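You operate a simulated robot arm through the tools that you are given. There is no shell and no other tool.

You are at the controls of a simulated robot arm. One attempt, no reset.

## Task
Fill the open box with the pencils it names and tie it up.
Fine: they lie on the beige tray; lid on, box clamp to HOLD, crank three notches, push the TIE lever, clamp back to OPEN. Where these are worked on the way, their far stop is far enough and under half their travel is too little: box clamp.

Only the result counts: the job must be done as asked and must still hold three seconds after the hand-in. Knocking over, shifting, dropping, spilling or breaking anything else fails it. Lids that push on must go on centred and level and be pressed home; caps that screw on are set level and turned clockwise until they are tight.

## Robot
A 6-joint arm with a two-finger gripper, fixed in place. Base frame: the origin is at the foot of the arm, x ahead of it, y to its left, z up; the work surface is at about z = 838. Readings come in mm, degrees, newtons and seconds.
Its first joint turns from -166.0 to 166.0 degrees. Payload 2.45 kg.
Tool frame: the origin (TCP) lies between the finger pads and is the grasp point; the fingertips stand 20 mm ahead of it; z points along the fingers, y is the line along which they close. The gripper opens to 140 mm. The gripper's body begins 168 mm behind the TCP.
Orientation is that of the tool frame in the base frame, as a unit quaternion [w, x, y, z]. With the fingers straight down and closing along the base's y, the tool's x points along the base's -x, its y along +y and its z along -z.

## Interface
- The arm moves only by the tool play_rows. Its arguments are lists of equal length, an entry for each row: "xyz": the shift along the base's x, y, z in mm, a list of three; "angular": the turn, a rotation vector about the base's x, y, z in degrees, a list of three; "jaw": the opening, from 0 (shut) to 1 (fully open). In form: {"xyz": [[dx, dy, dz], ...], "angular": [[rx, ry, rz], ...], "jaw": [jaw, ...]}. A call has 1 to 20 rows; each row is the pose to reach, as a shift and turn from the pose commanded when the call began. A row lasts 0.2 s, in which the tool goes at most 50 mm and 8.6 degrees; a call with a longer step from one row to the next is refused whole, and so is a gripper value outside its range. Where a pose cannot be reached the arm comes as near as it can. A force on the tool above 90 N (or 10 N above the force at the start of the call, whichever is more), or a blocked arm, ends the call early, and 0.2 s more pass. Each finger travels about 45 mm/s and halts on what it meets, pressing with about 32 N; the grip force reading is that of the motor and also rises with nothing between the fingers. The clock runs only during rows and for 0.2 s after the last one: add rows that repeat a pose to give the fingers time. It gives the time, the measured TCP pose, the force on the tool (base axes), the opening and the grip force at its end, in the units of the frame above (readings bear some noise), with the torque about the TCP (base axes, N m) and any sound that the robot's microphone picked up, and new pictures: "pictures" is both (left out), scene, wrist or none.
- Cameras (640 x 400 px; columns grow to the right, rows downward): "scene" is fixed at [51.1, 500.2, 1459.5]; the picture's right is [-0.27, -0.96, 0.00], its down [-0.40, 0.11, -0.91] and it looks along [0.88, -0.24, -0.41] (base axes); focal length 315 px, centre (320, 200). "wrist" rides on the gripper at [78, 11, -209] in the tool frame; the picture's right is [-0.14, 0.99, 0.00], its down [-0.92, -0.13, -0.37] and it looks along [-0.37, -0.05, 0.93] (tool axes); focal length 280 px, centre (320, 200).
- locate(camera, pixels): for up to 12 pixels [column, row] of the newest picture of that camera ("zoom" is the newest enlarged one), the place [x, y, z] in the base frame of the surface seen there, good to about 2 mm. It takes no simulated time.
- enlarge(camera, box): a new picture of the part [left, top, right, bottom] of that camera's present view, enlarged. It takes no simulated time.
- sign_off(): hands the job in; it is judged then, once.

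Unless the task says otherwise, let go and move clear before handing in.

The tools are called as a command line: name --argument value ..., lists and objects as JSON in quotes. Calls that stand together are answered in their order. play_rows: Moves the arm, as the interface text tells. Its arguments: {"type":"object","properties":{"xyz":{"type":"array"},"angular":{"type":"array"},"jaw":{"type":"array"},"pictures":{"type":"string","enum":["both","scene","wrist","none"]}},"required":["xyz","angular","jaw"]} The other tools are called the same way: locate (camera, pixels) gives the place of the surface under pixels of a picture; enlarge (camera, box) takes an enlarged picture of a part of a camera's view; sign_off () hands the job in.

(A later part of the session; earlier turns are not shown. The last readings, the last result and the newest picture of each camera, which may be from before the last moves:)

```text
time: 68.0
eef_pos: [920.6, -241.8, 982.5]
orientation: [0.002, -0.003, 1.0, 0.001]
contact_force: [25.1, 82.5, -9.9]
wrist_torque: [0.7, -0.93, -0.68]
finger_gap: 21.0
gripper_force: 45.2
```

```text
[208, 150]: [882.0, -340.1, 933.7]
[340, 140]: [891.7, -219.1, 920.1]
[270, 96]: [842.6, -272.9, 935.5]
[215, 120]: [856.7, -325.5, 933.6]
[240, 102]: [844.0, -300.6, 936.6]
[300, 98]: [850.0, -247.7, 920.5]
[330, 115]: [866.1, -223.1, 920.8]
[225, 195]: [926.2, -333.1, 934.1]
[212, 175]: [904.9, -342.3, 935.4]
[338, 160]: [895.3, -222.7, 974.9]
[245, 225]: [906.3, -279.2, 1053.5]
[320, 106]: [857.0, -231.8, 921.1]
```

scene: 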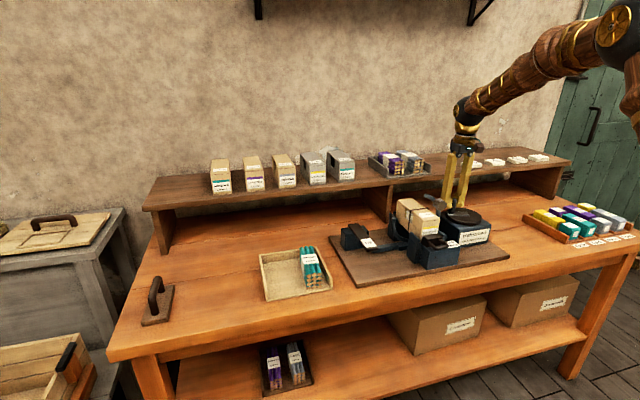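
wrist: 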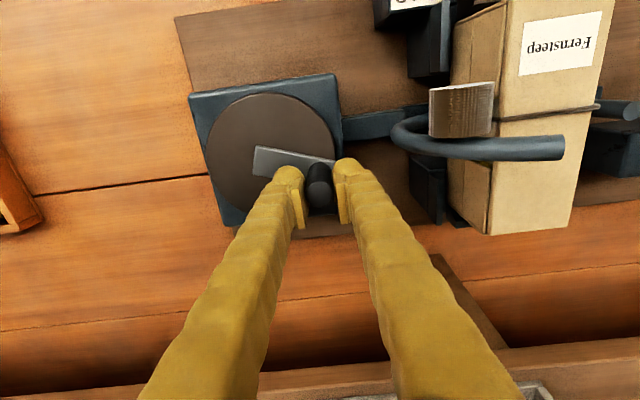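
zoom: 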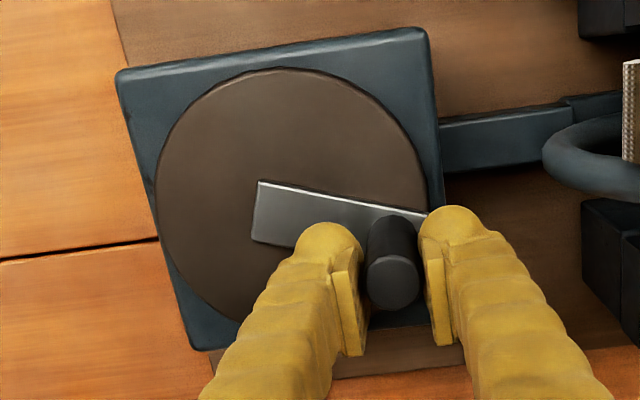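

The knob is really at about (914, −240), so it slipped 6 mm along the pads and is at roughly 110°. I'll release, then re-grip with the tool turned so the pads push along the tangent.

play_rows --xyz '[[0, 0, 0], [0, 0, 0], [0, 0, 0], [0, 0, 20], [0, 0, 50], [0, 0, 70], [0, 0, 70]]' --angular '[[0, 0, 0], [0, 0, 0], [0, 0, 0], [0, 0, 0], [0, 0, 0], [0, 0, 0], [0, 0, 0]]' --jaw '[0.2, 0.3, 0.3, 0.3, 0.35, 0.5, 0.5]'

enlarge --camera "wrist" --box '[180, 60, 390, 250]'

enlarge --camera "scene" --box '[380, 170, 500, 270]'

```text
time: 69.6
eef_pos: [919.5, -243.4, 1052.9]
orientation: [0.0, -0.003, 1.0, 0.0]
contact_force: [1.0, -0.3, -0.1]
wrist_torque: [-0.05, 0.0, -0.04]
finger_gap: 70.0
gripper_force: 0.0
```

scene: 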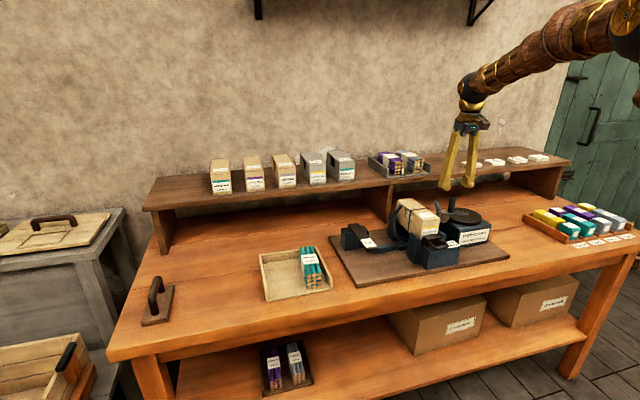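
wrist: 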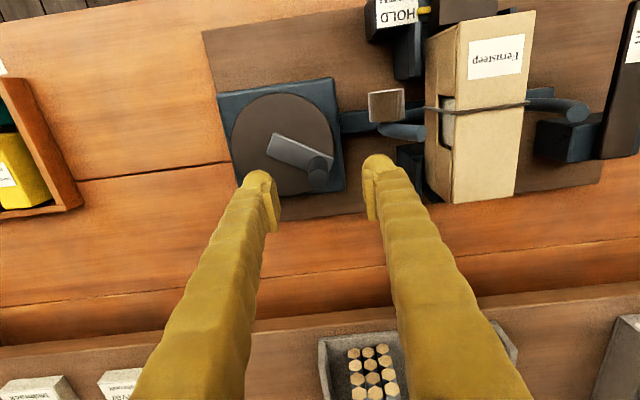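

```text
2.11 times, centred on (285, 155) of wrist
```

zoom: 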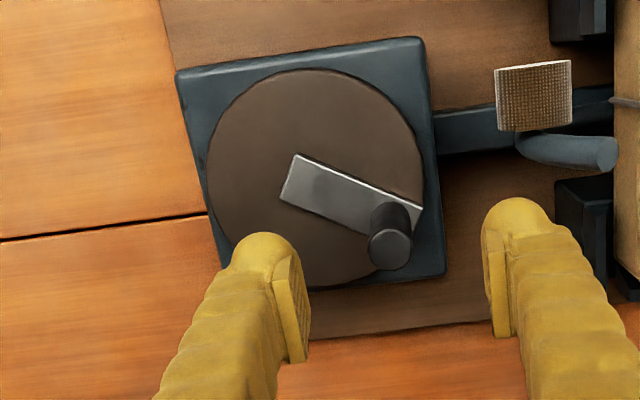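

```text
4.00 times, centred on (440, 220) of scene
```

zoom: 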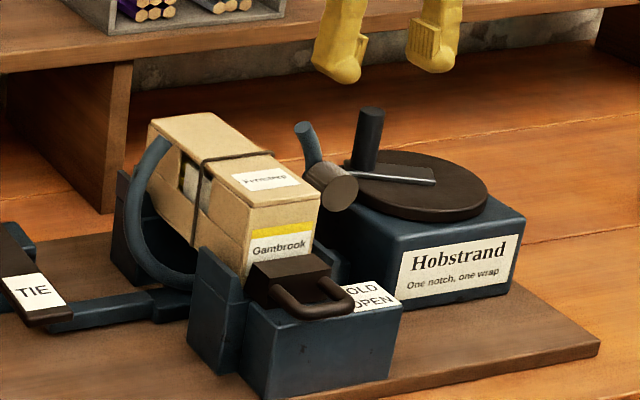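

On release the crank settled into its notch and the ring is back at its home position: one notch done. I'll measure the knob again.

enlarge --camera "wrist" --box '[220, 70, 360, 220]'

locate --camera "wrist" --pixels '[[319, 181], [313, 181], [325, 181], [319, 175], [319, 187], [275, 137], [268, 154], [230, 145], [334, 145], [280, 94], [235, 125], [250, 185]]'

locate --camera "wrist" --pixels '[[233, 140], [331, 140], [290, 95], [296, 193], [310, 188], [260, 100], [315, 105], [333, 160], [240, 165], [380, 300], [420, 340], [300, 330]]'

```text
2.67 times, centred on (290, 145) of wrist
```

zoom: 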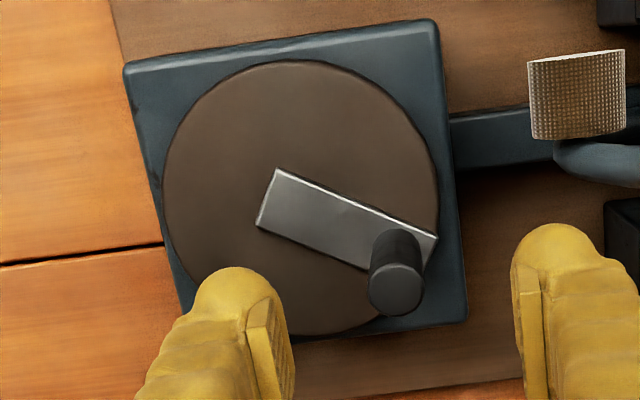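

```text
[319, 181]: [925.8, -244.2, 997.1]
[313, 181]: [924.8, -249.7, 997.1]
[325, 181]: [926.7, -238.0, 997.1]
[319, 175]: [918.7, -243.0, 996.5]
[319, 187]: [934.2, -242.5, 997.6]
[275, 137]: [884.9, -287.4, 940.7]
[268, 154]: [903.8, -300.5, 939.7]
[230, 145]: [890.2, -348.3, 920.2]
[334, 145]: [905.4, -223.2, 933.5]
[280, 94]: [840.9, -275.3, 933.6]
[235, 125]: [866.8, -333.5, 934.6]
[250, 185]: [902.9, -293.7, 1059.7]
```

```text
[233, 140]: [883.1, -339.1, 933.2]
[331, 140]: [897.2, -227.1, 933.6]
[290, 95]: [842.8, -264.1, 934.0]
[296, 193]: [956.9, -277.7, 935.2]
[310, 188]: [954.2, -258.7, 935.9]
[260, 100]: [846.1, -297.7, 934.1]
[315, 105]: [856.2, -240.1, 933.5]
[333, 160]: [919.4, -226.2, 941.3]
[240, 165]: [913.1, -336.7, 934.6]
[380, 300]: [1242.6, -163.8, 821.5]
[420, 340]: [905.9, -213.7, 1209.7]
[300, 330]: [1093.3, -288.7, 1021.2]
```

The knob now stands at (925, −244), which gives a crank centre of about (901, −284.5) and radius 47.5. I'll turn the tool +60° over the knob for the second notch.

play_rows --xyz '[[2, 0, 0], [4, 0, 0], [6, 0, 0], [6, 0, 0], [6, 0, 0], [6, 0, 0], [6, 0, 0], [6, 0, 0], [6, 0, 0]]' --angular '[[0, 0, 8], [0, 0, 16], [0, 0, 24], [0, 0, 32], [0, 0, 40], [0, 0, 48], [0, 0, 56], [0, 0, 60], [0, 0, 60]]' --jaw '[0.45, 0.42, 0.42, 0.42, 0.42, 0.42, 0.42, 0.42, 0.42]'

enlarge --camera "wrist" --box '[230, 100, 400, 240]'

```text
time: 71.6
eef_pos: [925.5, -243.6, 1053.5]
orientation: [0.001, -0.504, 0.864, -0.001]
contact_force: [-0.3, 0.2, 0.2]
wrist_torque: [0.01, -0.01, 0.0]
finger_gap: 58.9
gripper_force: 0.0
```

scene: 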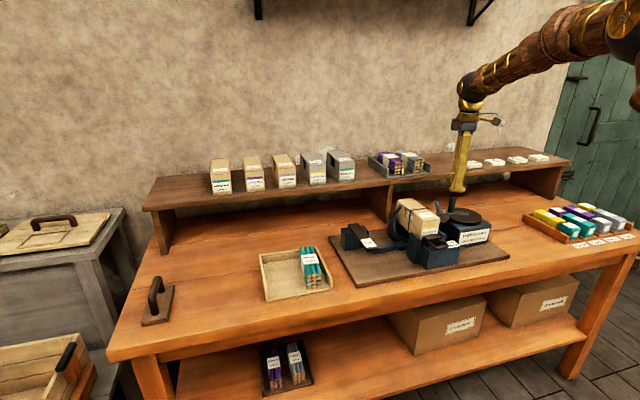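
wrist: 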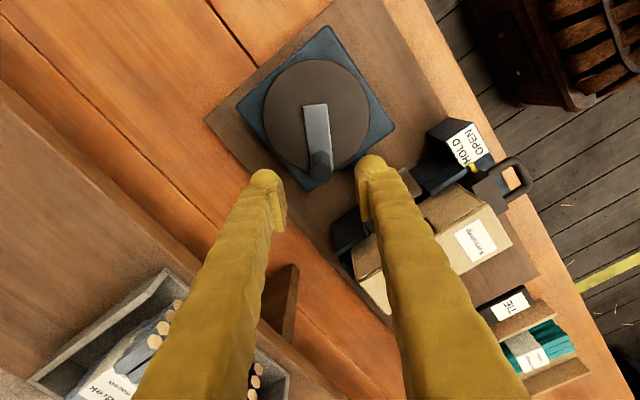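

```text
2.86 times, centred on (315, 170) of wrist
```

zoom: 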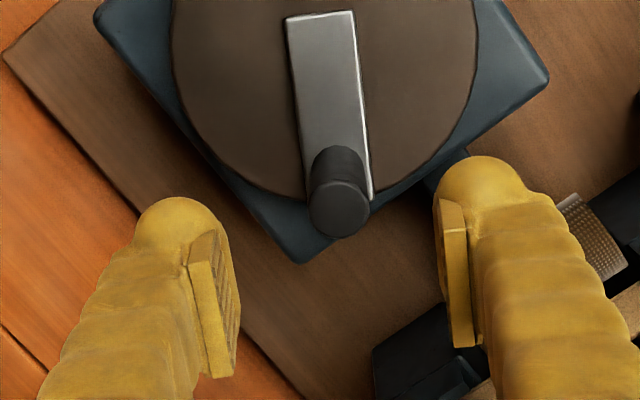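

locate --camera "zoom" --pixels '[[340, 210], [312, 210], [368, 210], [340, 185], [340, 235], [287, 18], [352, 12], [600, 240], [215, 290], [455, 280]]'

```text
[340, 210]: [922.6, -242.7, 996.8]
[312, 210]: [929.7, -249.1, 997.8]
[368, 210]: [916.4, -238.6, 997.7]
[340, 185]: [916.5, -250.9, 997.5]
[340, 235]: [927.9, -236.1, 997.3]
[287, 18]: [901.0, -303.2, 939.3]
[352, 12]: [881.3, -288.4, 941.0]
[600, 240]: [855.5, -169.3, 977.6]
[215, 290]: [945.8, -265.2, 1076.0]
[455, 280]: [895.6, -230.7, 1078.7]
```

The knob is at about (924, −244). I'll go down and grip it.

play_rows --xyz '[[-1.5, -0.3, -25], [-1.5, -0.3, -50], [-1.5, -0.3, -70], [-1.5, -0.3, -70], [-1.5, -0.3, -70], [-1.5, -0.3, -70], [-1.5, -0.3, -70]]' --angular '[[0, 0, 0], [0, 0, 0], [0, 0, 0], [0, 0, 0], [0, 0, 0], [0, 0, 0], [0, 0, 0]]' --jaw '[0.42, 0.42, 0.42, 0.3, 0.2, 0.13, 0.1]' --pictures "wrist"

```text
time: 73.2
eef_pos: [922.9, -245.4, 982.2]
orientation: [0.0, -0.502, 0.865, 0.0]
contact_force: [0.7, 0.5, -2.3]
wrist_torque: [0.01, -0.04, 0.01]
finger_gap: 20.7
gripper_force: 34.8
```

wrist: 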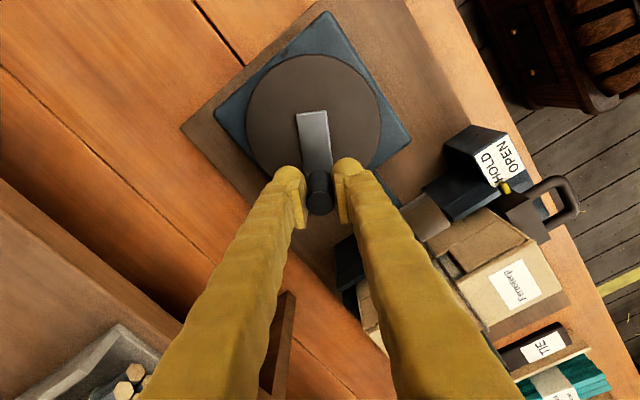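

It is gripped squarely along the tangent. I'll turn the first part of the second notch, with the tool following.

play_rows --xyz '[[5.41, -3.65, 0], [10.26, -8.02, 0], [14.46, -13.02, 0], [17.92, -18.56, 0], [20.58, -24.52, 0], [22.38, -30.8, 0], [23.29, -37.27, 0]]' --angular '[[0, 0, -8], [0, 0, -16], [0, 0, -24], [0, 0, -32], [0, 0, -40], [0, 0, -48], [0, 0, -56]]' --jaw '[0.1, 0.1, 0.1, 0.1, 0.1, 0.1, 0.1]'

enlarge --camera "scene" --box '[380, 170, 500, 270]'

```text
time: 74.8
eef_pos: [946.1, -282.3, 981.1]
orientation: [0.0, -0.037, 0.999, 0.0]
contact_force: [-35.2, -2.1, -10.8]
wrist_torque: [-0.03, 0.42, 0.05]
finger_gap: 20.6
gripper_force: 45.0
```

scene: 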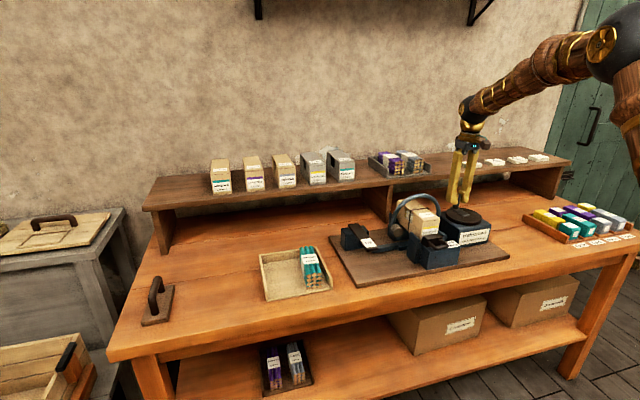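
wrist: 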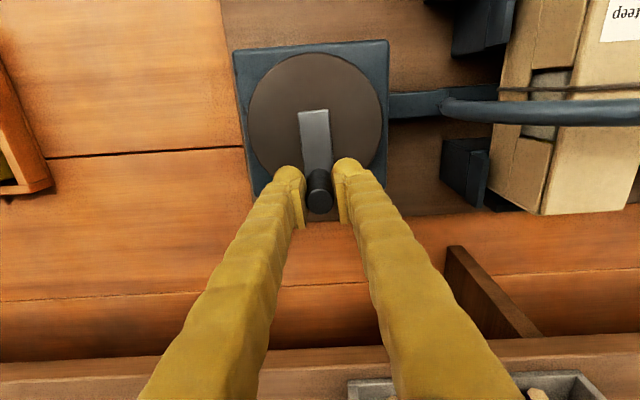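

```text
4.00 times, centred on (440, 220) of scene
```

zoom: 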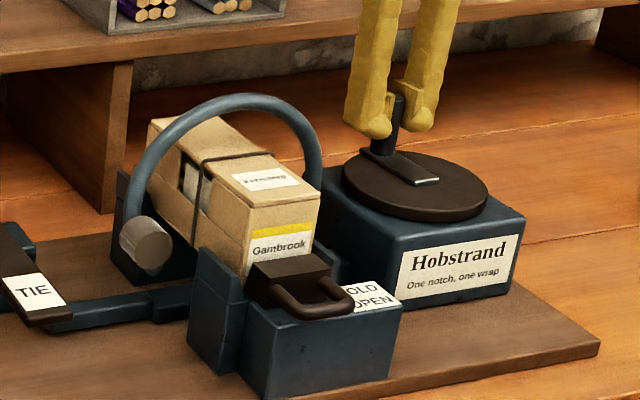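

The ring is at mid-turn. The −35 N radial pull means my radius is about 1 mm too large, so I'll correct that and finish the second notch.

play_rows --xyz '[[-2.0, -6.4, 0], [-2.9, -12.7, 0], [-4.7, -18.9, 0], [-7.3, -24.7, 0], [-10.6, -30.1, 0], [-14.8, -35.0, 0], [-19.5, -39.3, 0], [-24.8, -42.9, 0], [-24.8, -42.9, 0]]' --angular '[[0, 0, -8], [0, 0, -16], [0, 0, -24], [0, 0, -32], [0, 0, -40], [0, 0, -48], [0, 0, -56], [0, 0, -64], [0, 0, -64]]' --jaw '[0.1, 0.1, 0.1, 0.1, 0.1, 0.1, 0.1, 0.1, 0.1]'

enlarge --camera "scene" --box '[380, 170, 500, 270]'

enlarge --camera "wrist" --box '[230, 40, 400, 240]'

```text
time: 76.8
eef_pos: [921.2, -325.8, 982.7]
orientation: [-0.001, 0.498, 0.867, 0.0]
contact_force: [-8.0, 16.8, -26.4]
wrist_torque: [0.41, 0.24, 0.08]
finger_gap: 20.6
gripper_force: 44.3
```

scene: 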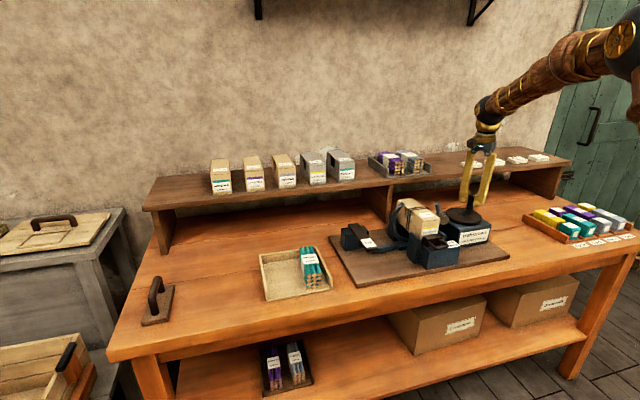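
wrist: 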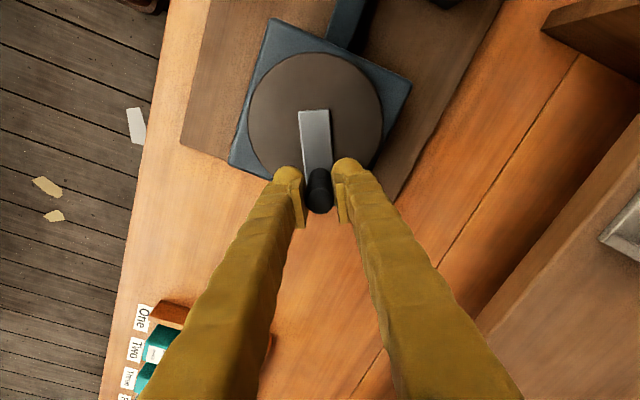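

```text
4.00 times, centred on (440, 220) of scene
```

zoom: 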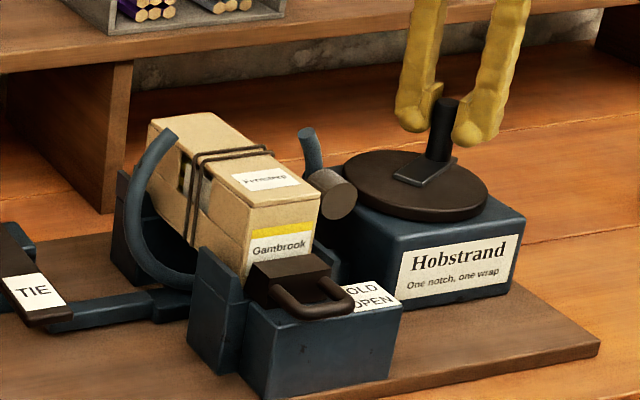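

```text
2.00 times, centred on (315, 140) of wrist
```

zoom: 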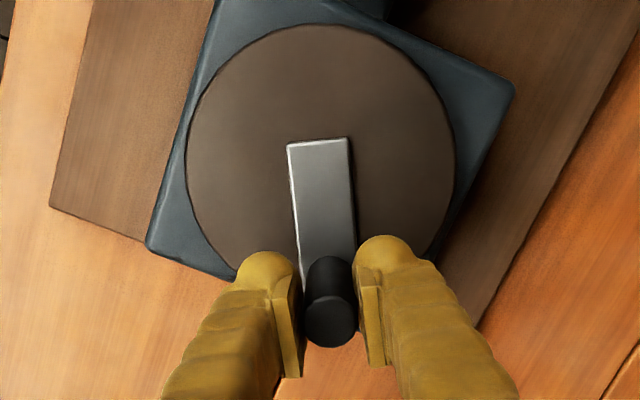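

The second band is on. I'll carry straight on into the third notch with the tool still following, checking the wrist's turning range as I go.

play_rows --xyz '[[-6.2, -2.0, 0], [-12.2, -4.0, 0], [-18.4, -5.1, 0], [-24.7, -5.3, 0]]' --angular '[[0, 0, -8], [0, 0, -16], [0, 0, -24], [0, 0, -32]]' --jaw '[0.1, 0.1, 0.1, 0.1]' --pictures "none"

```text
time: 77.8
eef_pos: [898.3, -331.3, 983.0]
orientation: [-0.001, 0.717, 0.697, 0.0]
contact_force: [-5.0, 7.5, -21.3]
wrist_torque: [-0.07, 0.08, 0.21]
finger_gap: 20.5
gripper_force: 45.1
```

The orientation follows well (yaw about −92°) with low forces. I'll continue.

play_rows --xyz '[[-6.2, 0.7, 0], [-12.4, 2.2, 0], [-18.2, 4.6, 0], [-23.7, 7.7, 0], [-28.6, 11.6, 0]]' --angular '[[0, 0, -8], [0, 0, -16], [0, 0, -24], [0, 0, -32], [0, 0, -40]]' --jaw '[0.1, 0.1, 0.1, 0.1, 0.1]' --pictures "scene"

enlarge --camera "scene" --box '[380, 170, 500, 270]'

```text
time: 79.0
eef_pos: [869.8, -320.1, 983.0]
orientation: [0.0, 0.913, 0.409, 0.0]
contact_force: [5.2, 7.9, -7.1]
wrist_torque: [0.09, -0.05, 0.11]
finger_gap: 20.7
gripper_force: 44.8
```

scene: 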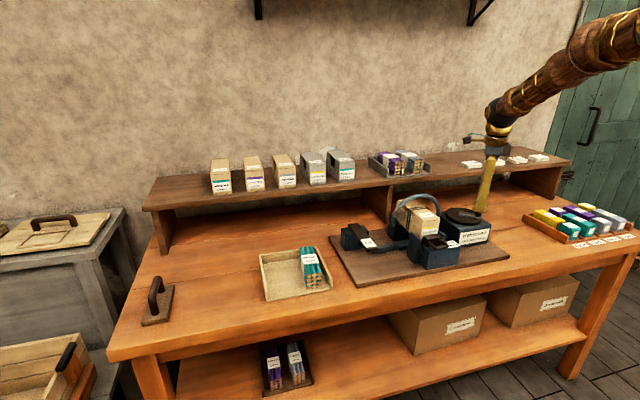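

```text
4.00 times, centred on (440, 220) of scene
```

zoom: 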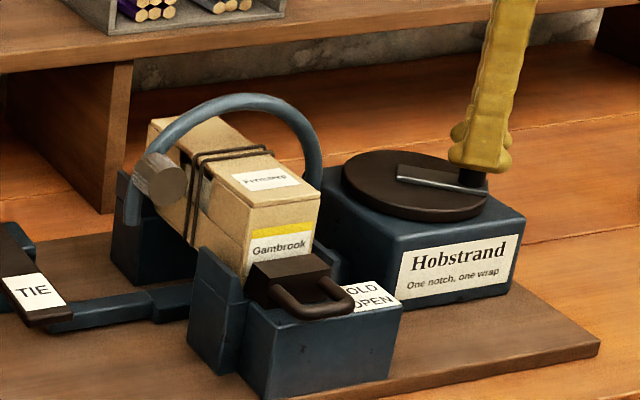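

play_rows --xyz '[[-4.6, 4.4, 0], [-8.3, 9.5, 0], [-11.3, 15.1, 0], [-13.4, 21.1, 0], [-14.8, 27.3, 0], [-15.2, 33.0, 0], [-15.2, 33.0, 0]]' --angular '[[0, 0, -8], [0, 0, -16], [0, 0, -24], [0, 0, -30], [0, 0, -34], [0, 0, -36], [0, 0, -36]]' --jaw '[0.1, 0.1, 0.1, 0.1, 0.1, 0.1, 0.1]' --pictures "both"

enlarge --camera "scene" --box '[380, 170, 500, 270]'

```text
time: 80.6
eef_pos: [853.0, -287.2, 982.5]
orientation: [0.0, 0.994, 0.107, 0.0]
contact_force: [-0.7, -8.3, -2.6]
wrist_torque: [-0.1, 0.03, -0.46]
finger_gap: 20.5
gripper_force: 44.6
```

scene: 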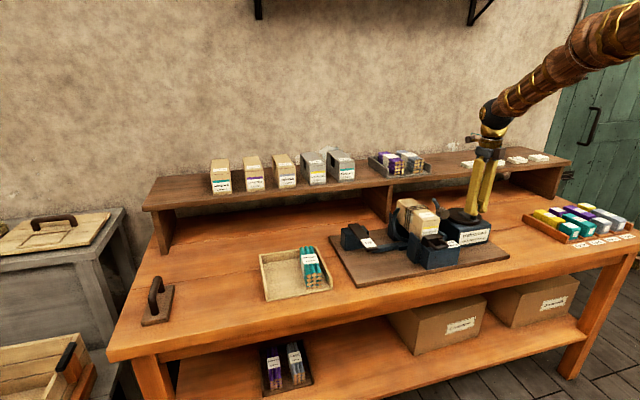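
wrist: 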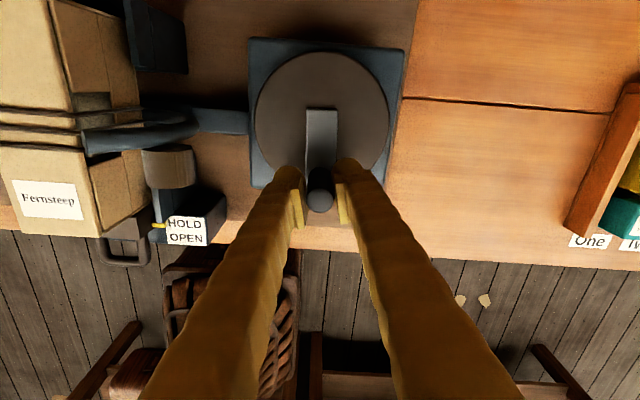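

```text
4.00 times, centred on (440, 220) of scene
```

zoom: 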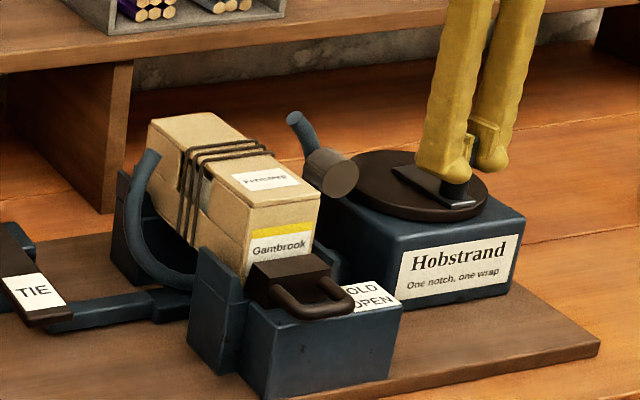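

Three bands lie on the box now. The crank is a few degrees short, so I'll bring the knob to −283.5, release and lift.

play_rows --xyz '[[0, 2, 0], [0, 3.5, 0], [0, 3.5, 0], [0, 3.5, 0], [0, 3.5, 0], [0, 3.5, 0], [0, 3.5, 25], [0, 3.5, 60], [0, 3.5, 100], [0, 3.5, 120], [0, 3.5, 120]]' --angular '[[0, 0, 0], [0, 0, 0], [0, 0, 0], [0, 0, 0], [0, 0, 0], [0, 0, 0], [0, 0, 0], [0, 0, 0], [0, 0, 0], [0, 0, 0], [0, 0, 0]]' --jaw '[0.1, 0.1, 0.1, 0.2, 0.3, 0.32, 0.32, 0.32, 0.4, 0.4, 0.4]' --pictures "both"

enlarge --camera "scene" --box '[380, 170, 500, 270]'

```text
time: 83.0
eef_pos: [855.8, -282.3, 1103.8]
orientation: [0.0, 0.994, 0.108, 0.0]
contact_force: [0.9, -0.2, -1.1]
wrist_torque: [0.02, -0.02, 0.01]
finger_gap: 55.9
gripper_force: 0.1
```

scene: 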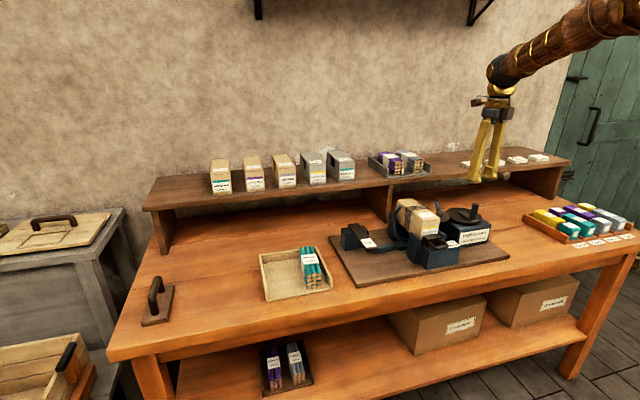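
wrist: 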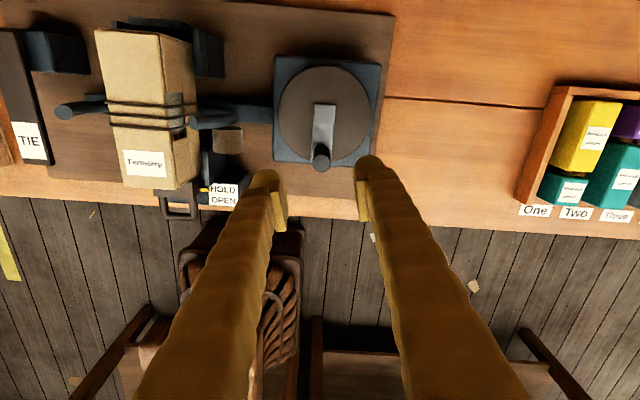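

```text
4.00 times, centred on (440, 220) of scene
```

zoom: 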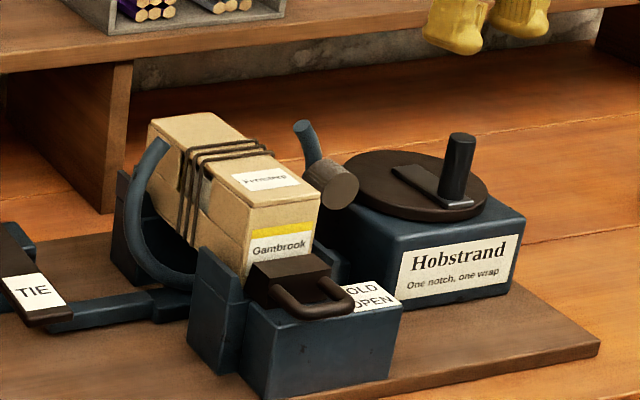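

The crank is home with three bands on. Now I'll turn the tool back and go over to the TIE lever.

play_rows --xyz '[[-7, 19, 2], [-14, 38, 4], [-21, 58, 6], [-28, 77, 8], [-35, 97, 10], [-42, 116, 12], [-49, 135, 14], [-56, 155, 16], [-63, 174, 18], [-70, 194, 20], [-77, 213, 20], [-84, 232, 20], [-91, 252, 20], [-98, 271, 20], [-105, 290, 20], [-112, 310, 20], [-119, 329, 20], [-126, 348, 20], [-133, 368, 20], [-136, 387, 20]]' --angular '[[0, 0, 8.4], [0, 0, 16.8], [0, 0, 25.2], [0, 0, 33.6], [0, 0, 42], [0, 0, 50.4], [0, 0, 58.8], [0, 0, 67.2], [0, 0, 75.6], [0, 0, 84], [0, 0, 92.4], [0, 0, 100.8], [0, 0, 109.2], [0, 0, 117.6], [0, 0, 126], [0, 0, 134.4], [0, 0, 142.8], [0, 0, 151.2], [0, 0, 159.6], [0, 0, 168]]' --jaw '[0.4, 0.4, 0.4, 0.4, 0.4, 0.5, 0.6, 0.7, 0.8, 0.9, 1, 1, 1, 1, 1, 1, 1, 1, 1, 1]'

enlarge --camera "wrist" --box '[220, 90, 440, 260]'

enlarge --camera "scene" --box '[330, 210, 420, 280]'

```text
time: 87.2
eef_pos: [717.2, 103.5, 1122.8]
orientation: [0.0, -0.004, 1.0, 0.0]
contact_force: [0.7, -0.1, 1.4]
wrist_torque: [-0.03, 0.03, -0.01]
finger_gap: 140.0
gripper_force: 0.0
```

scene: 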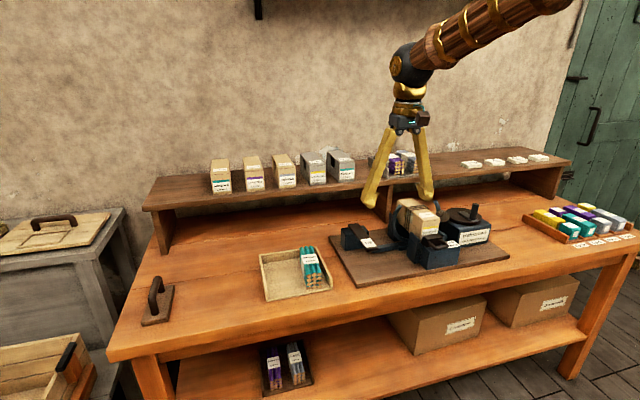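
wrist: 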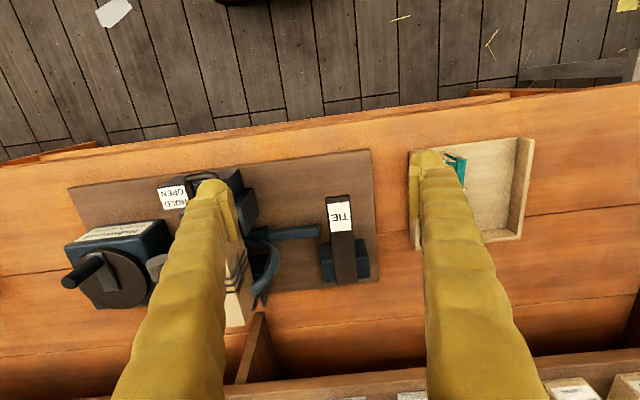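

```text
2.35 times, centred on (330, 175) of wrist
```

zoom: 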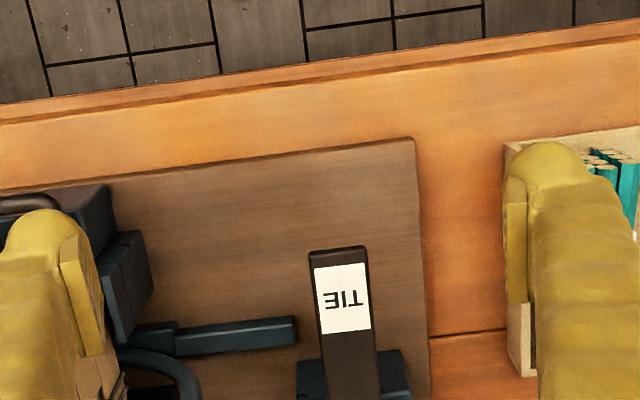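

```text
5.71 times, centred on (375, 245) of scene
```

zoom: 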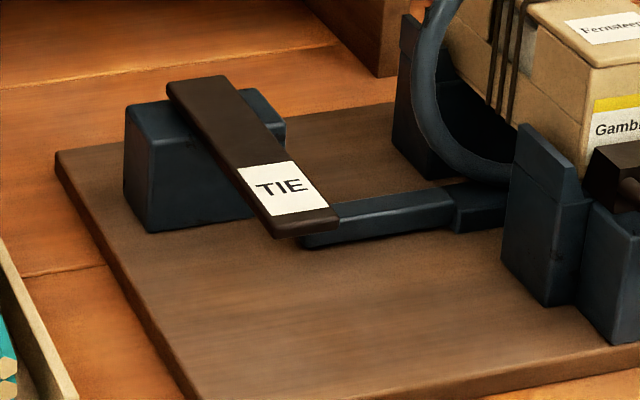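

locate --camera "zoom" --pixels '[[280, 232], [330, 215], [270, 165], [170, 88], [225, 80], [140, 105], [265, 95], [200, 180], [310, 240], [380, 205], [350, 220], [285, 190]]'

locate --camera "wrist" --pixels '[[327, 197], [350, 196], [340, 215], [335, 280], [355, 280], [325, 260], [367, 260], [345, 270], [310, 233]]'

```text
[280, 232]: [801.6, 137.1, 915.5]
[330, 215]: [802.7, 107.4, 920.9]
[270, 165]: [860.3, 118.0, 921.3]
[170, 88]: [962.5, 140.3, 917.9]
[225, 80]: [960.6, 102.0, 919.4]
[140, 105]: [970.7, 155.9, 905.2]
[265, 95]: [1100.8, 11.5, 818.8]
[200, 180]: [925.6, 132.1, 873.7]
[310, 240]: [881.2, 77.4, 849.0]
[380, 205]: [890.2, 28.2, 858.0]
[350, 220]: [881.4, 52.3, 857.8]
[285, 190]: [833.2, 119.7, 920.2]
```

```text
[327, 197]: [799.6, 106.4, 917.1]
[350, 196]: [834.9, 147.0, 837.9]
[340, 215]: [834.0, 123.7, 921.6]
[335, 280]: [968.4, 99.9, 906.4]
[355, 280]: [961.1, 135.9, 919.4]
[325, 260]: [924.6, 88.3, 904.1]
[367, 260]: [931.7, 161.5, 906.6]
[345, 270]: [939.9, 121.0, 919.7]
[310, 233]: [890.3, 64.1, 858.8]
```

The lever's free end is at about (800–835, 121), its top is at z 920, and its pivot is in the block at x ≈ 945. I'll press down on the label end with closed fingers.

play_rows --xyz '[[20, 4, -10], [40, 8, -20], [60, 12, -40], [80, 16, -70], [98, 18, -105], [98, 18, -140], [98, 18, -165], [98, 18, -165], [98, 18, -165]]' --angular '[[0, 0, 0], [0, 0, 0], [0, 0, 0], [0, 0, 0], [0, 0, 0], [0, 0, 0], [0, 0, 0], [0, 0, 0], [0, 0, 0]]' --jaw '[0.85, 0.7, 0.55, 0.4, 0.25, 0.1, 0, 0, 0]' --pictures "scene"

enlarge --camera "scene" --box '[320, 190, 440, 280]'

```text
time: 89.2
eef_pos: [815.5, 121.1, 958.7]
orientation: [0.0, -0.002, 1.0, 0.0]
contact_force: [0.4, 0.6, -0.4]
wrist_torque: [0.03, 0.01, -0.02]
finger_gap: 0.0
gripper_force: 22.9
```

scene: 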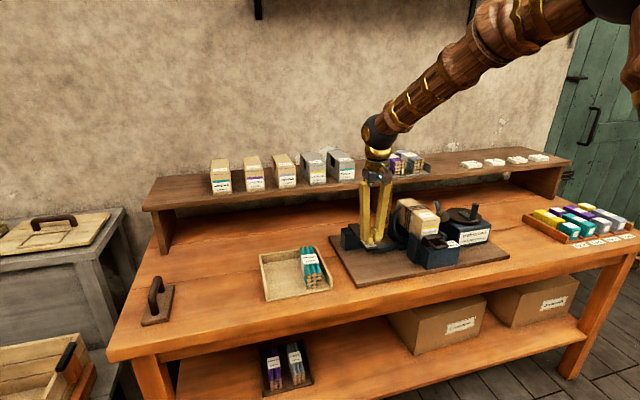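

```text
4.44 times, centred on (380, 235) of scene
```

zoom: 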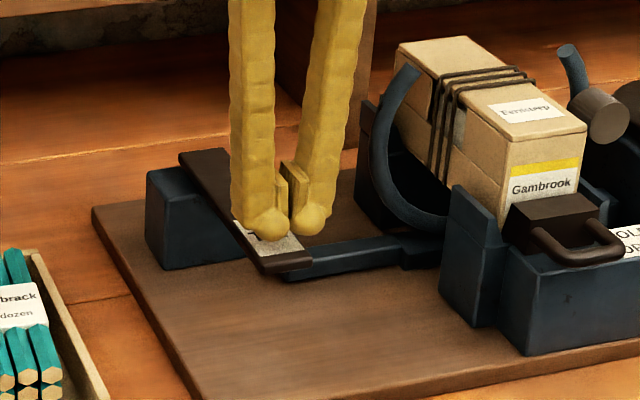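

The fingertips stand over the label. I'll press down gradually.

play_rows --xyz '[[0, 0, -10], [0, 0, -18], [0, 0, -22], [0, 0, -26], [0, 0, -30], [0, 0, -30]]' --angular '[[0, 0, 0], [0, 0, 0], [0, 0, 0], [0, 0, 0], [0, 0, 0], [0, 0, 0]]' --jaw '[0, 0, 0, 0, 0, 0]' --pictures "scene"

enlarge --camera "scene" --box '[320, 190, 440, 280]'

```text
time: 90.6
eef_pos: [814.9, 122.0, 927.1]
orientation: [0.0, -0.002, 1.0, 0.0]
contact_force: [0.1, -0.8, 3.4]
wrist_torque: [-0.05, -0.04, -0.02]
finger_gap: 6.2
gripper_force: 29.5
```

scene: 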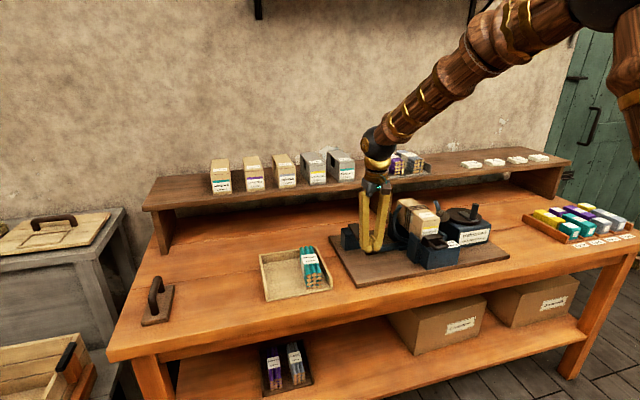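

```text
4.44 times, centred on (380, 235) of scene
```

zoom: 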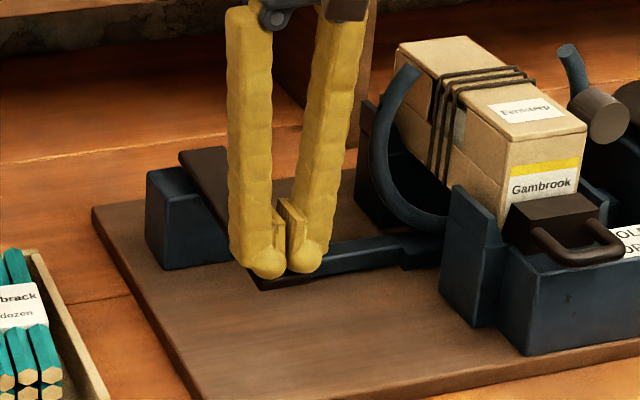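

The lever goes down easily (3 N). I'll go on pressing.

play_rows --xyz '[[0, 0, -4], [0, 0, -8], [0, 0, -12], [0, 0, -16], [0, 0, -20], [0, 0, -20]]' --angular '[[0, 0, 0], [0, 0, 0], [0, 0, 0], [0, 0, 0], [0, 0, 0], [0, 0, 0]]' --jaw '[0, 0, 0, 0, 0, 0]' --pictures "scene"

enlarge --camera "scene" --box '[320, 190, 440, 280]'

```text
time: 92.0
eef_pos: [815.5, 122.5, 907.8]
orientation: [0.0, -0.003, 1.0, 0.001]
contact_force: [1.6, -1.7, 3.5]
wrist_torque: [-0.05, -0.08, -0.03]
finger_gap: 6.0
gripper_force: 28.9
```

scene: 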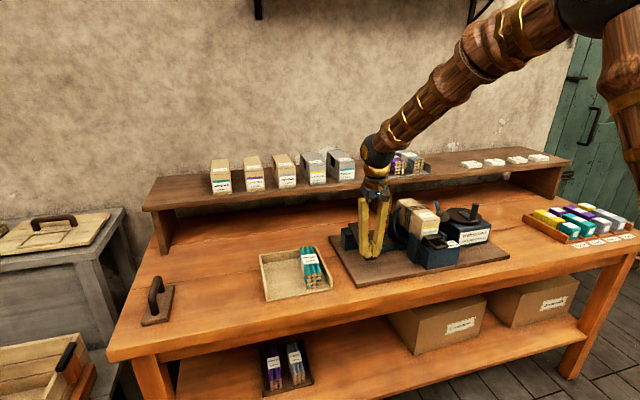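

```text
4.44 times, centred on (380, 235) of scene
```

zoom: 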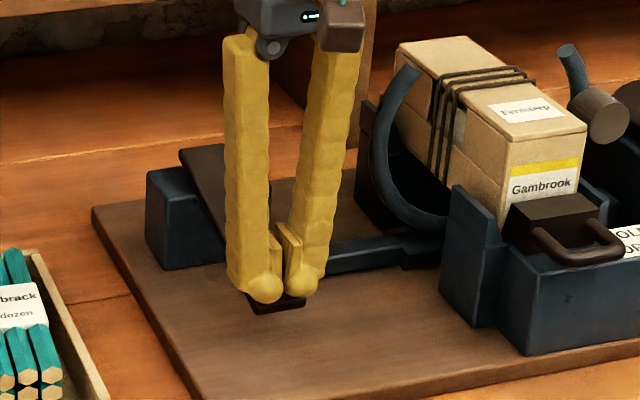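

play_rows --xyz '[[0, 0, -4], [0, 0, -8], [0, 0, -11], [0, 0, -14], [0, 0, -14]]' --angular '[[0, 0, 0], [0, 0, 0], [0, 0, 0], [0, 0, 0], [0, 0, 0]]' --jaw '[0, 0, 0, 0, 0]' --pictures "scene"

enlarge --camera "scene" --box '[320, 190, 440, 280]'

```text
time: 93.2
eef_pos: [815.1, 121.3, 894.0]
orientation: [0.0, -0.003, 1.0, 0.0]
contact_force: [-0.2, 1.7, 6.1]
wrist_torque: [0.06, -0.07, 0.05]
finger_gap: 6.1
gripper_force: 28.4
```

scene: 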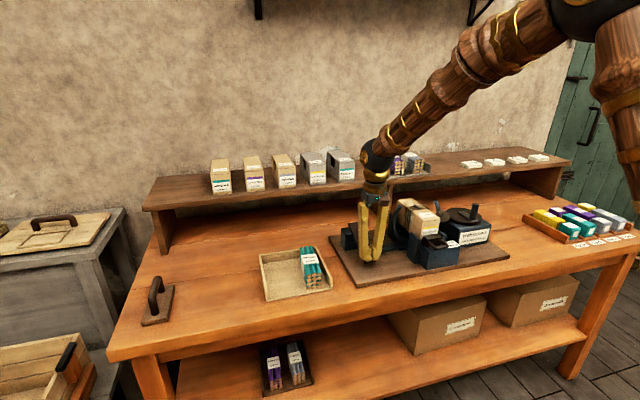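

```text
4.44 times, centred on (380, 235) of scene
```

zoom: 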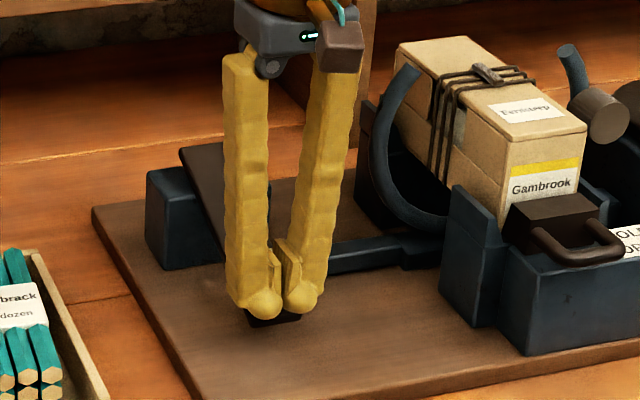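

A clasp has appeared on the bands at zoom (490,72), so the tie is made. I'll press a little more to feel the stop.

play_rows --xyz '[[0, 0, -2], [0, 0, -4], [0, 0, -4]]' --angular '[[0, 0, 0], [0, 0, 0], [0, 0, 0]]' --jaw '[0, 0, 0]' --pictures "none"

```text
time: 94.0
eef_pos: [816.0, 121.8, 890.4]
orientation: [0.001, -0.001, 1.0, 0.001]
contact_force: [-1.6, -6.1, 19.1]
wrist_torque: [-0.12, -0.25, -0.09]
finger_gap: 5.9
gripper_force: 29.0
```

The force is 19 N, so the lever is at its stop. I'll rise off it and look.

play_rows --xyz '[[0, 0, 10], [0, 0, 30], [0, 0, 60], [0, 0, 100], [0, 0, 150], [-20, -20, 195], [-50, -60, 215], [-80, -105, 220], [-90, -150, 220], [-90, -185, 220], [-90, -200, 220], [-90, -200, 220]]' --angular '[[0, 0, 0], [0, 0, 0], [0, 0, 0], [0, 0, 0], [0, 0, 0], [0, 0, 0], [0, 0, 0], [0, 0, 0], [0, 0, 0], [0, 0, 0], [0, 0, 0], [0, 0, 0]]' --jaw '[0, 0, 0, 0, 0, 0.2, 0.4, 0.6, 0.8, 0.9, 0.9, 0.9]'

enlarge --camera "scene" --box '[330, 180, 490, 280]'

enlarge --camera "wrist" --box '[230, 110, 420, 290]'

```text
refused: row 6 steps farther than a row can; nothing moved
```

```text
4.00 times, centred on (410, 230) of scene
```

zoom: 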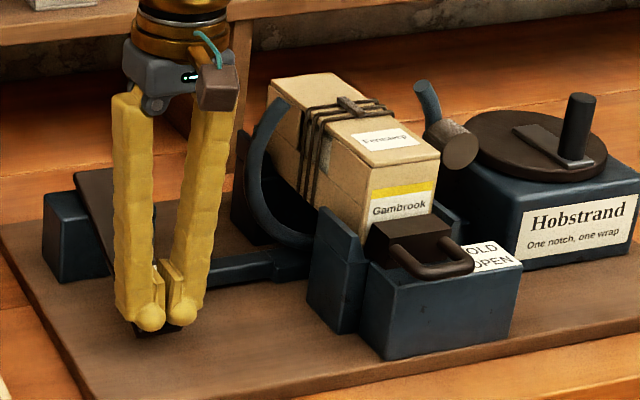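

```text
2.22 times, centred on (325, 200) of wrist
```

zoom: 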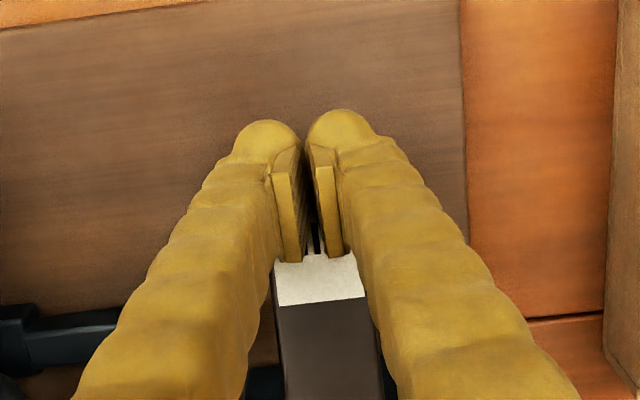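

One step was too long, so nothing moved. I'll resend the move with shorter steps.

play_rows --xyz '[[0, 0, 10], [0, 0, 30], [0, 0, 60], [0, 0, 100], [0, 0, 145], [-15, -15, 180], [-35, -40, 205], [-60, -75, 218], [-80, -110, 220], [-90, -150, 220], [-90, -185, 220], [-90, -200, 220], [-90, -200, 220]]' --angular '[[0, 0, 0], [0, 0, 0], [0, 0, 0], [0, 0, 0], [0, 0, 0], [0, 0, 0], [0, 0, 0], [0, 0, 0], [0, 0, 0], [0, 0, 0], [0, 0, 0], [0, 0, 0], [0, 0, 0]]' --jaw '[0, 0, 0, 0, 0, 0.1, 0.3, 0.5, 0.7, 0.8, 0.9, 0.9, 0.9]'

enlarge --camera "scene" --box '[330, 180, 490, 280]'

enlarge --camera "wrist" --box '[230, 110, 420, 290]'

```text
time: 96.8
eef_pos: [726.4, -76.4, 1110.1]
orientation: [0.0, -0.003, 1.0, -0.001]
contact_force: [0.4, -0.5, 0.0]
wrist_torque: [0.02, -0.01, 0.01]
finger_gap: 125.7
gripper_force: 0.1
```

scene: 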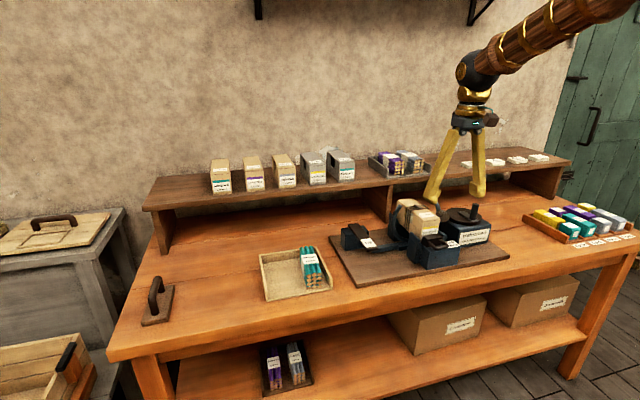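
wrist: 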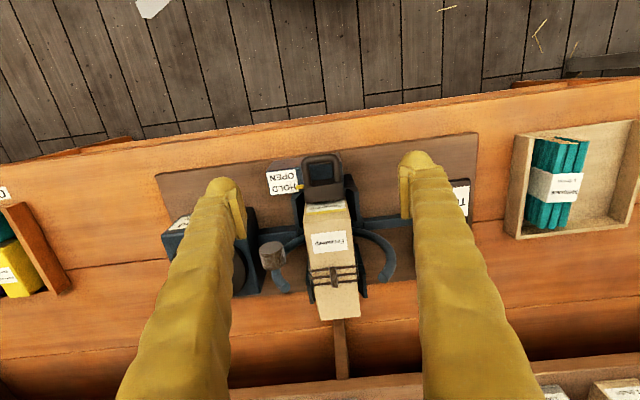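

```text
4.00 times, centred on (410, 230) of scene
```

zoom: 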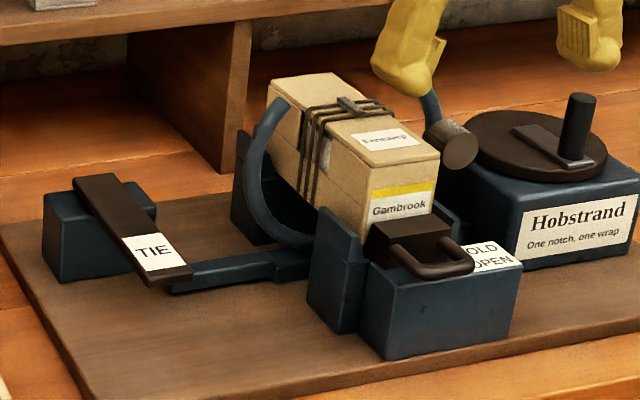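

```text
2.22 times, centred on (325, 200) of wrist
```

zoom: 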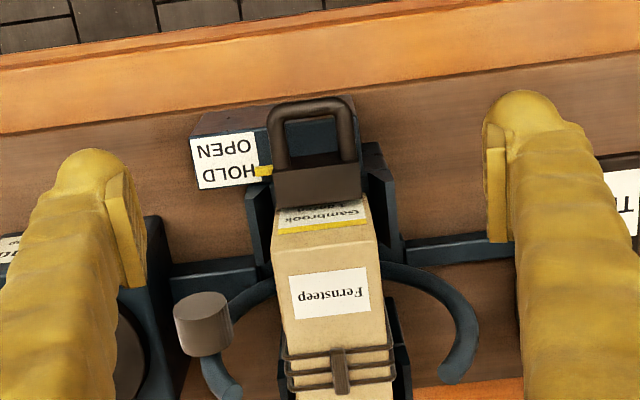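

The box is tied with three bands and a clasp, and the lever has sprung back. Now I'll measure the clamp handle to pull it back to OPEN.

locate --camera "zoom" --pixels '[[275, 130], [279, 130], [345, 120], [350, 120], [310, 108], [310, 115], [277, 150], [353, 145], [265, 171], [290, 185], [350, 180], [312, 165]]'

```text
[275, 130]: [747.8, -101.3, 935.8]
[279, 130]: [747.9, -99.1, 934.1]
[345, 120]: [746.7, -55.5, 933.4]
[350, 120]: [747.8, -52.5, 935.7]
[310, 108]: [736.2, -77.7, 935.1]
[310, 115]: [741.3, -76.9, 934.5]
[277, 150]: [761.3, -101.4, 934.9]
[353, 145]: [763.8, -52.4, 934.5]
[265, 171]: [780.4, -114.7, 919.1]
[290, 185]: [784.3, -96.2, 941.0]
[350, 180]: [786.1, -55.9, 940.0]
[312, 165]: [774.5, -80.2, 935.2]
```

play_rows --xyz '[[12, -1, -35], [23.5, -1.8, -70], [23.5, -1.8, -105], [23.5, -1.8, -135], [23.5, -1.8, -158], [23.5, -1.8, -172], [23.5, -1.8, -172]]' --angular '[[0, 0, 0], [0, 0, 0], [0, 0, 0], [0, 0, 0], [0, 0, 0], [0, 0, 0], [0, 0, 0]]' --jaw '[0.75, 0.6, 0.52, 0.52, 0.52, 0.52, 0.52]'

enlarge --camera "wrist" --box '[255, 150, 395, 260]'

locate --camera "zoom" --pixels '[[155, 200], [150, 230], [460, 150], [470, 230], [170, 140], [180, 140], [405, 130], [410, 140], [290, 90]]'

```text
time: 98.4
eef_pos: [747.7, -79.5, 938.0]
orientation: [0.0, -0.003, 1.0, 0.0]
contact_force: [-0.2, -0.7, -0.3]
wrist_torque: [0.04, -0.01, 0.02]
finger_gap: 72.9
gripper_force: 0.0
```

scene: 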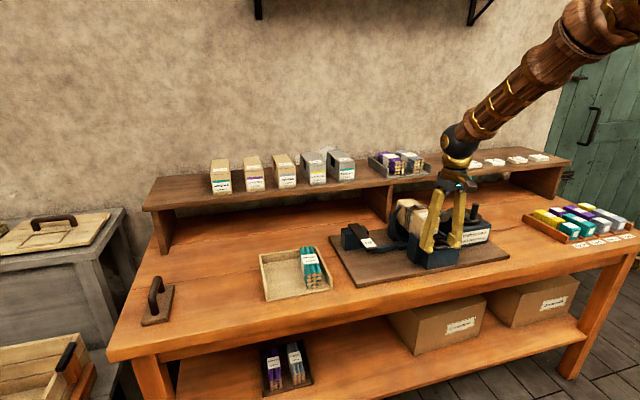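
wrist: 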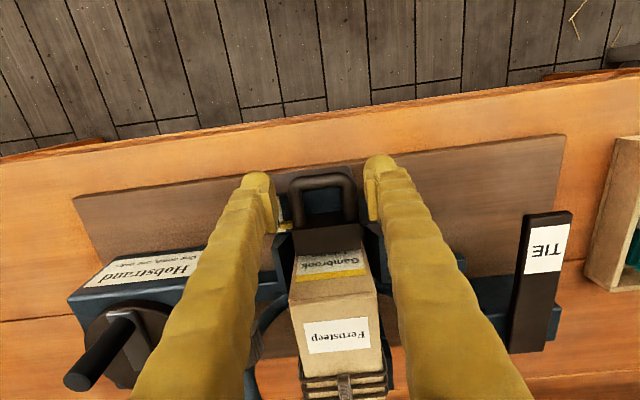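

```text
3.64 times, centred on (325, 205) of wrist
```

zoom: 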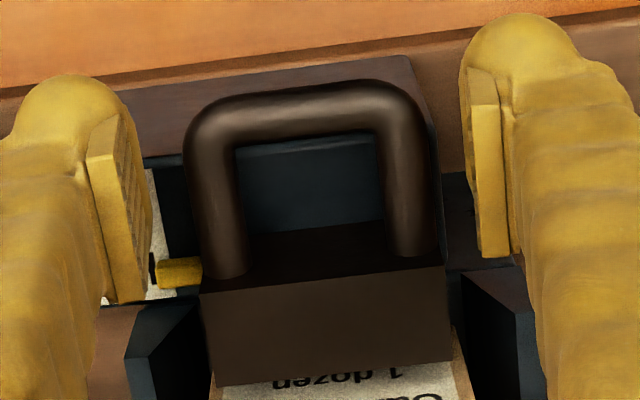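

```text
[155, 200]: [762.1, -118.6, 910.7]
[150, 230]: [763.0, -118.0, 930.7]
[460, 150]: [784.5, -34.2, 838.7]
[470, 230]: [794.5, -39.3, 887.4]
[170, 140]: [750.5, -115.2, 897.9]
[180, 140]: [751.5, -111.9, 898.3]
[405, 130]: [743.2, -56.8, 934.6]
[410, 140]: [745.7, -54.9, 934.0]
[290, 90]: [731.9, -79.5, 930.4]
```

The fingers straddle the loop evenly and the pointer stays clear beyond the left finger. I'll close and read the side force.

play_rows --xyz '[[0, 0, 0], [0, 0, 0], [0, 0, 0], [0, 0, 0]]' --angular '[[0, 0, 0], [0, 0, 0], [0, 0, 0], [0, 0, 0]]' --jaw '[0.44, 0.38, 0.33, 0.28]' --pictures "none"

```text
time: 99.4
eef_pos: [747.6, -80.0, 936.5]
orientation: [0.0, -0.004, 1.0, -0.001]
contact_force: [-0.3, 9.2, -0.8]
wrist_torque: [0.09, -0.04, 0.14]
finger_gap: 54.2
gripper_force: 39.4
```

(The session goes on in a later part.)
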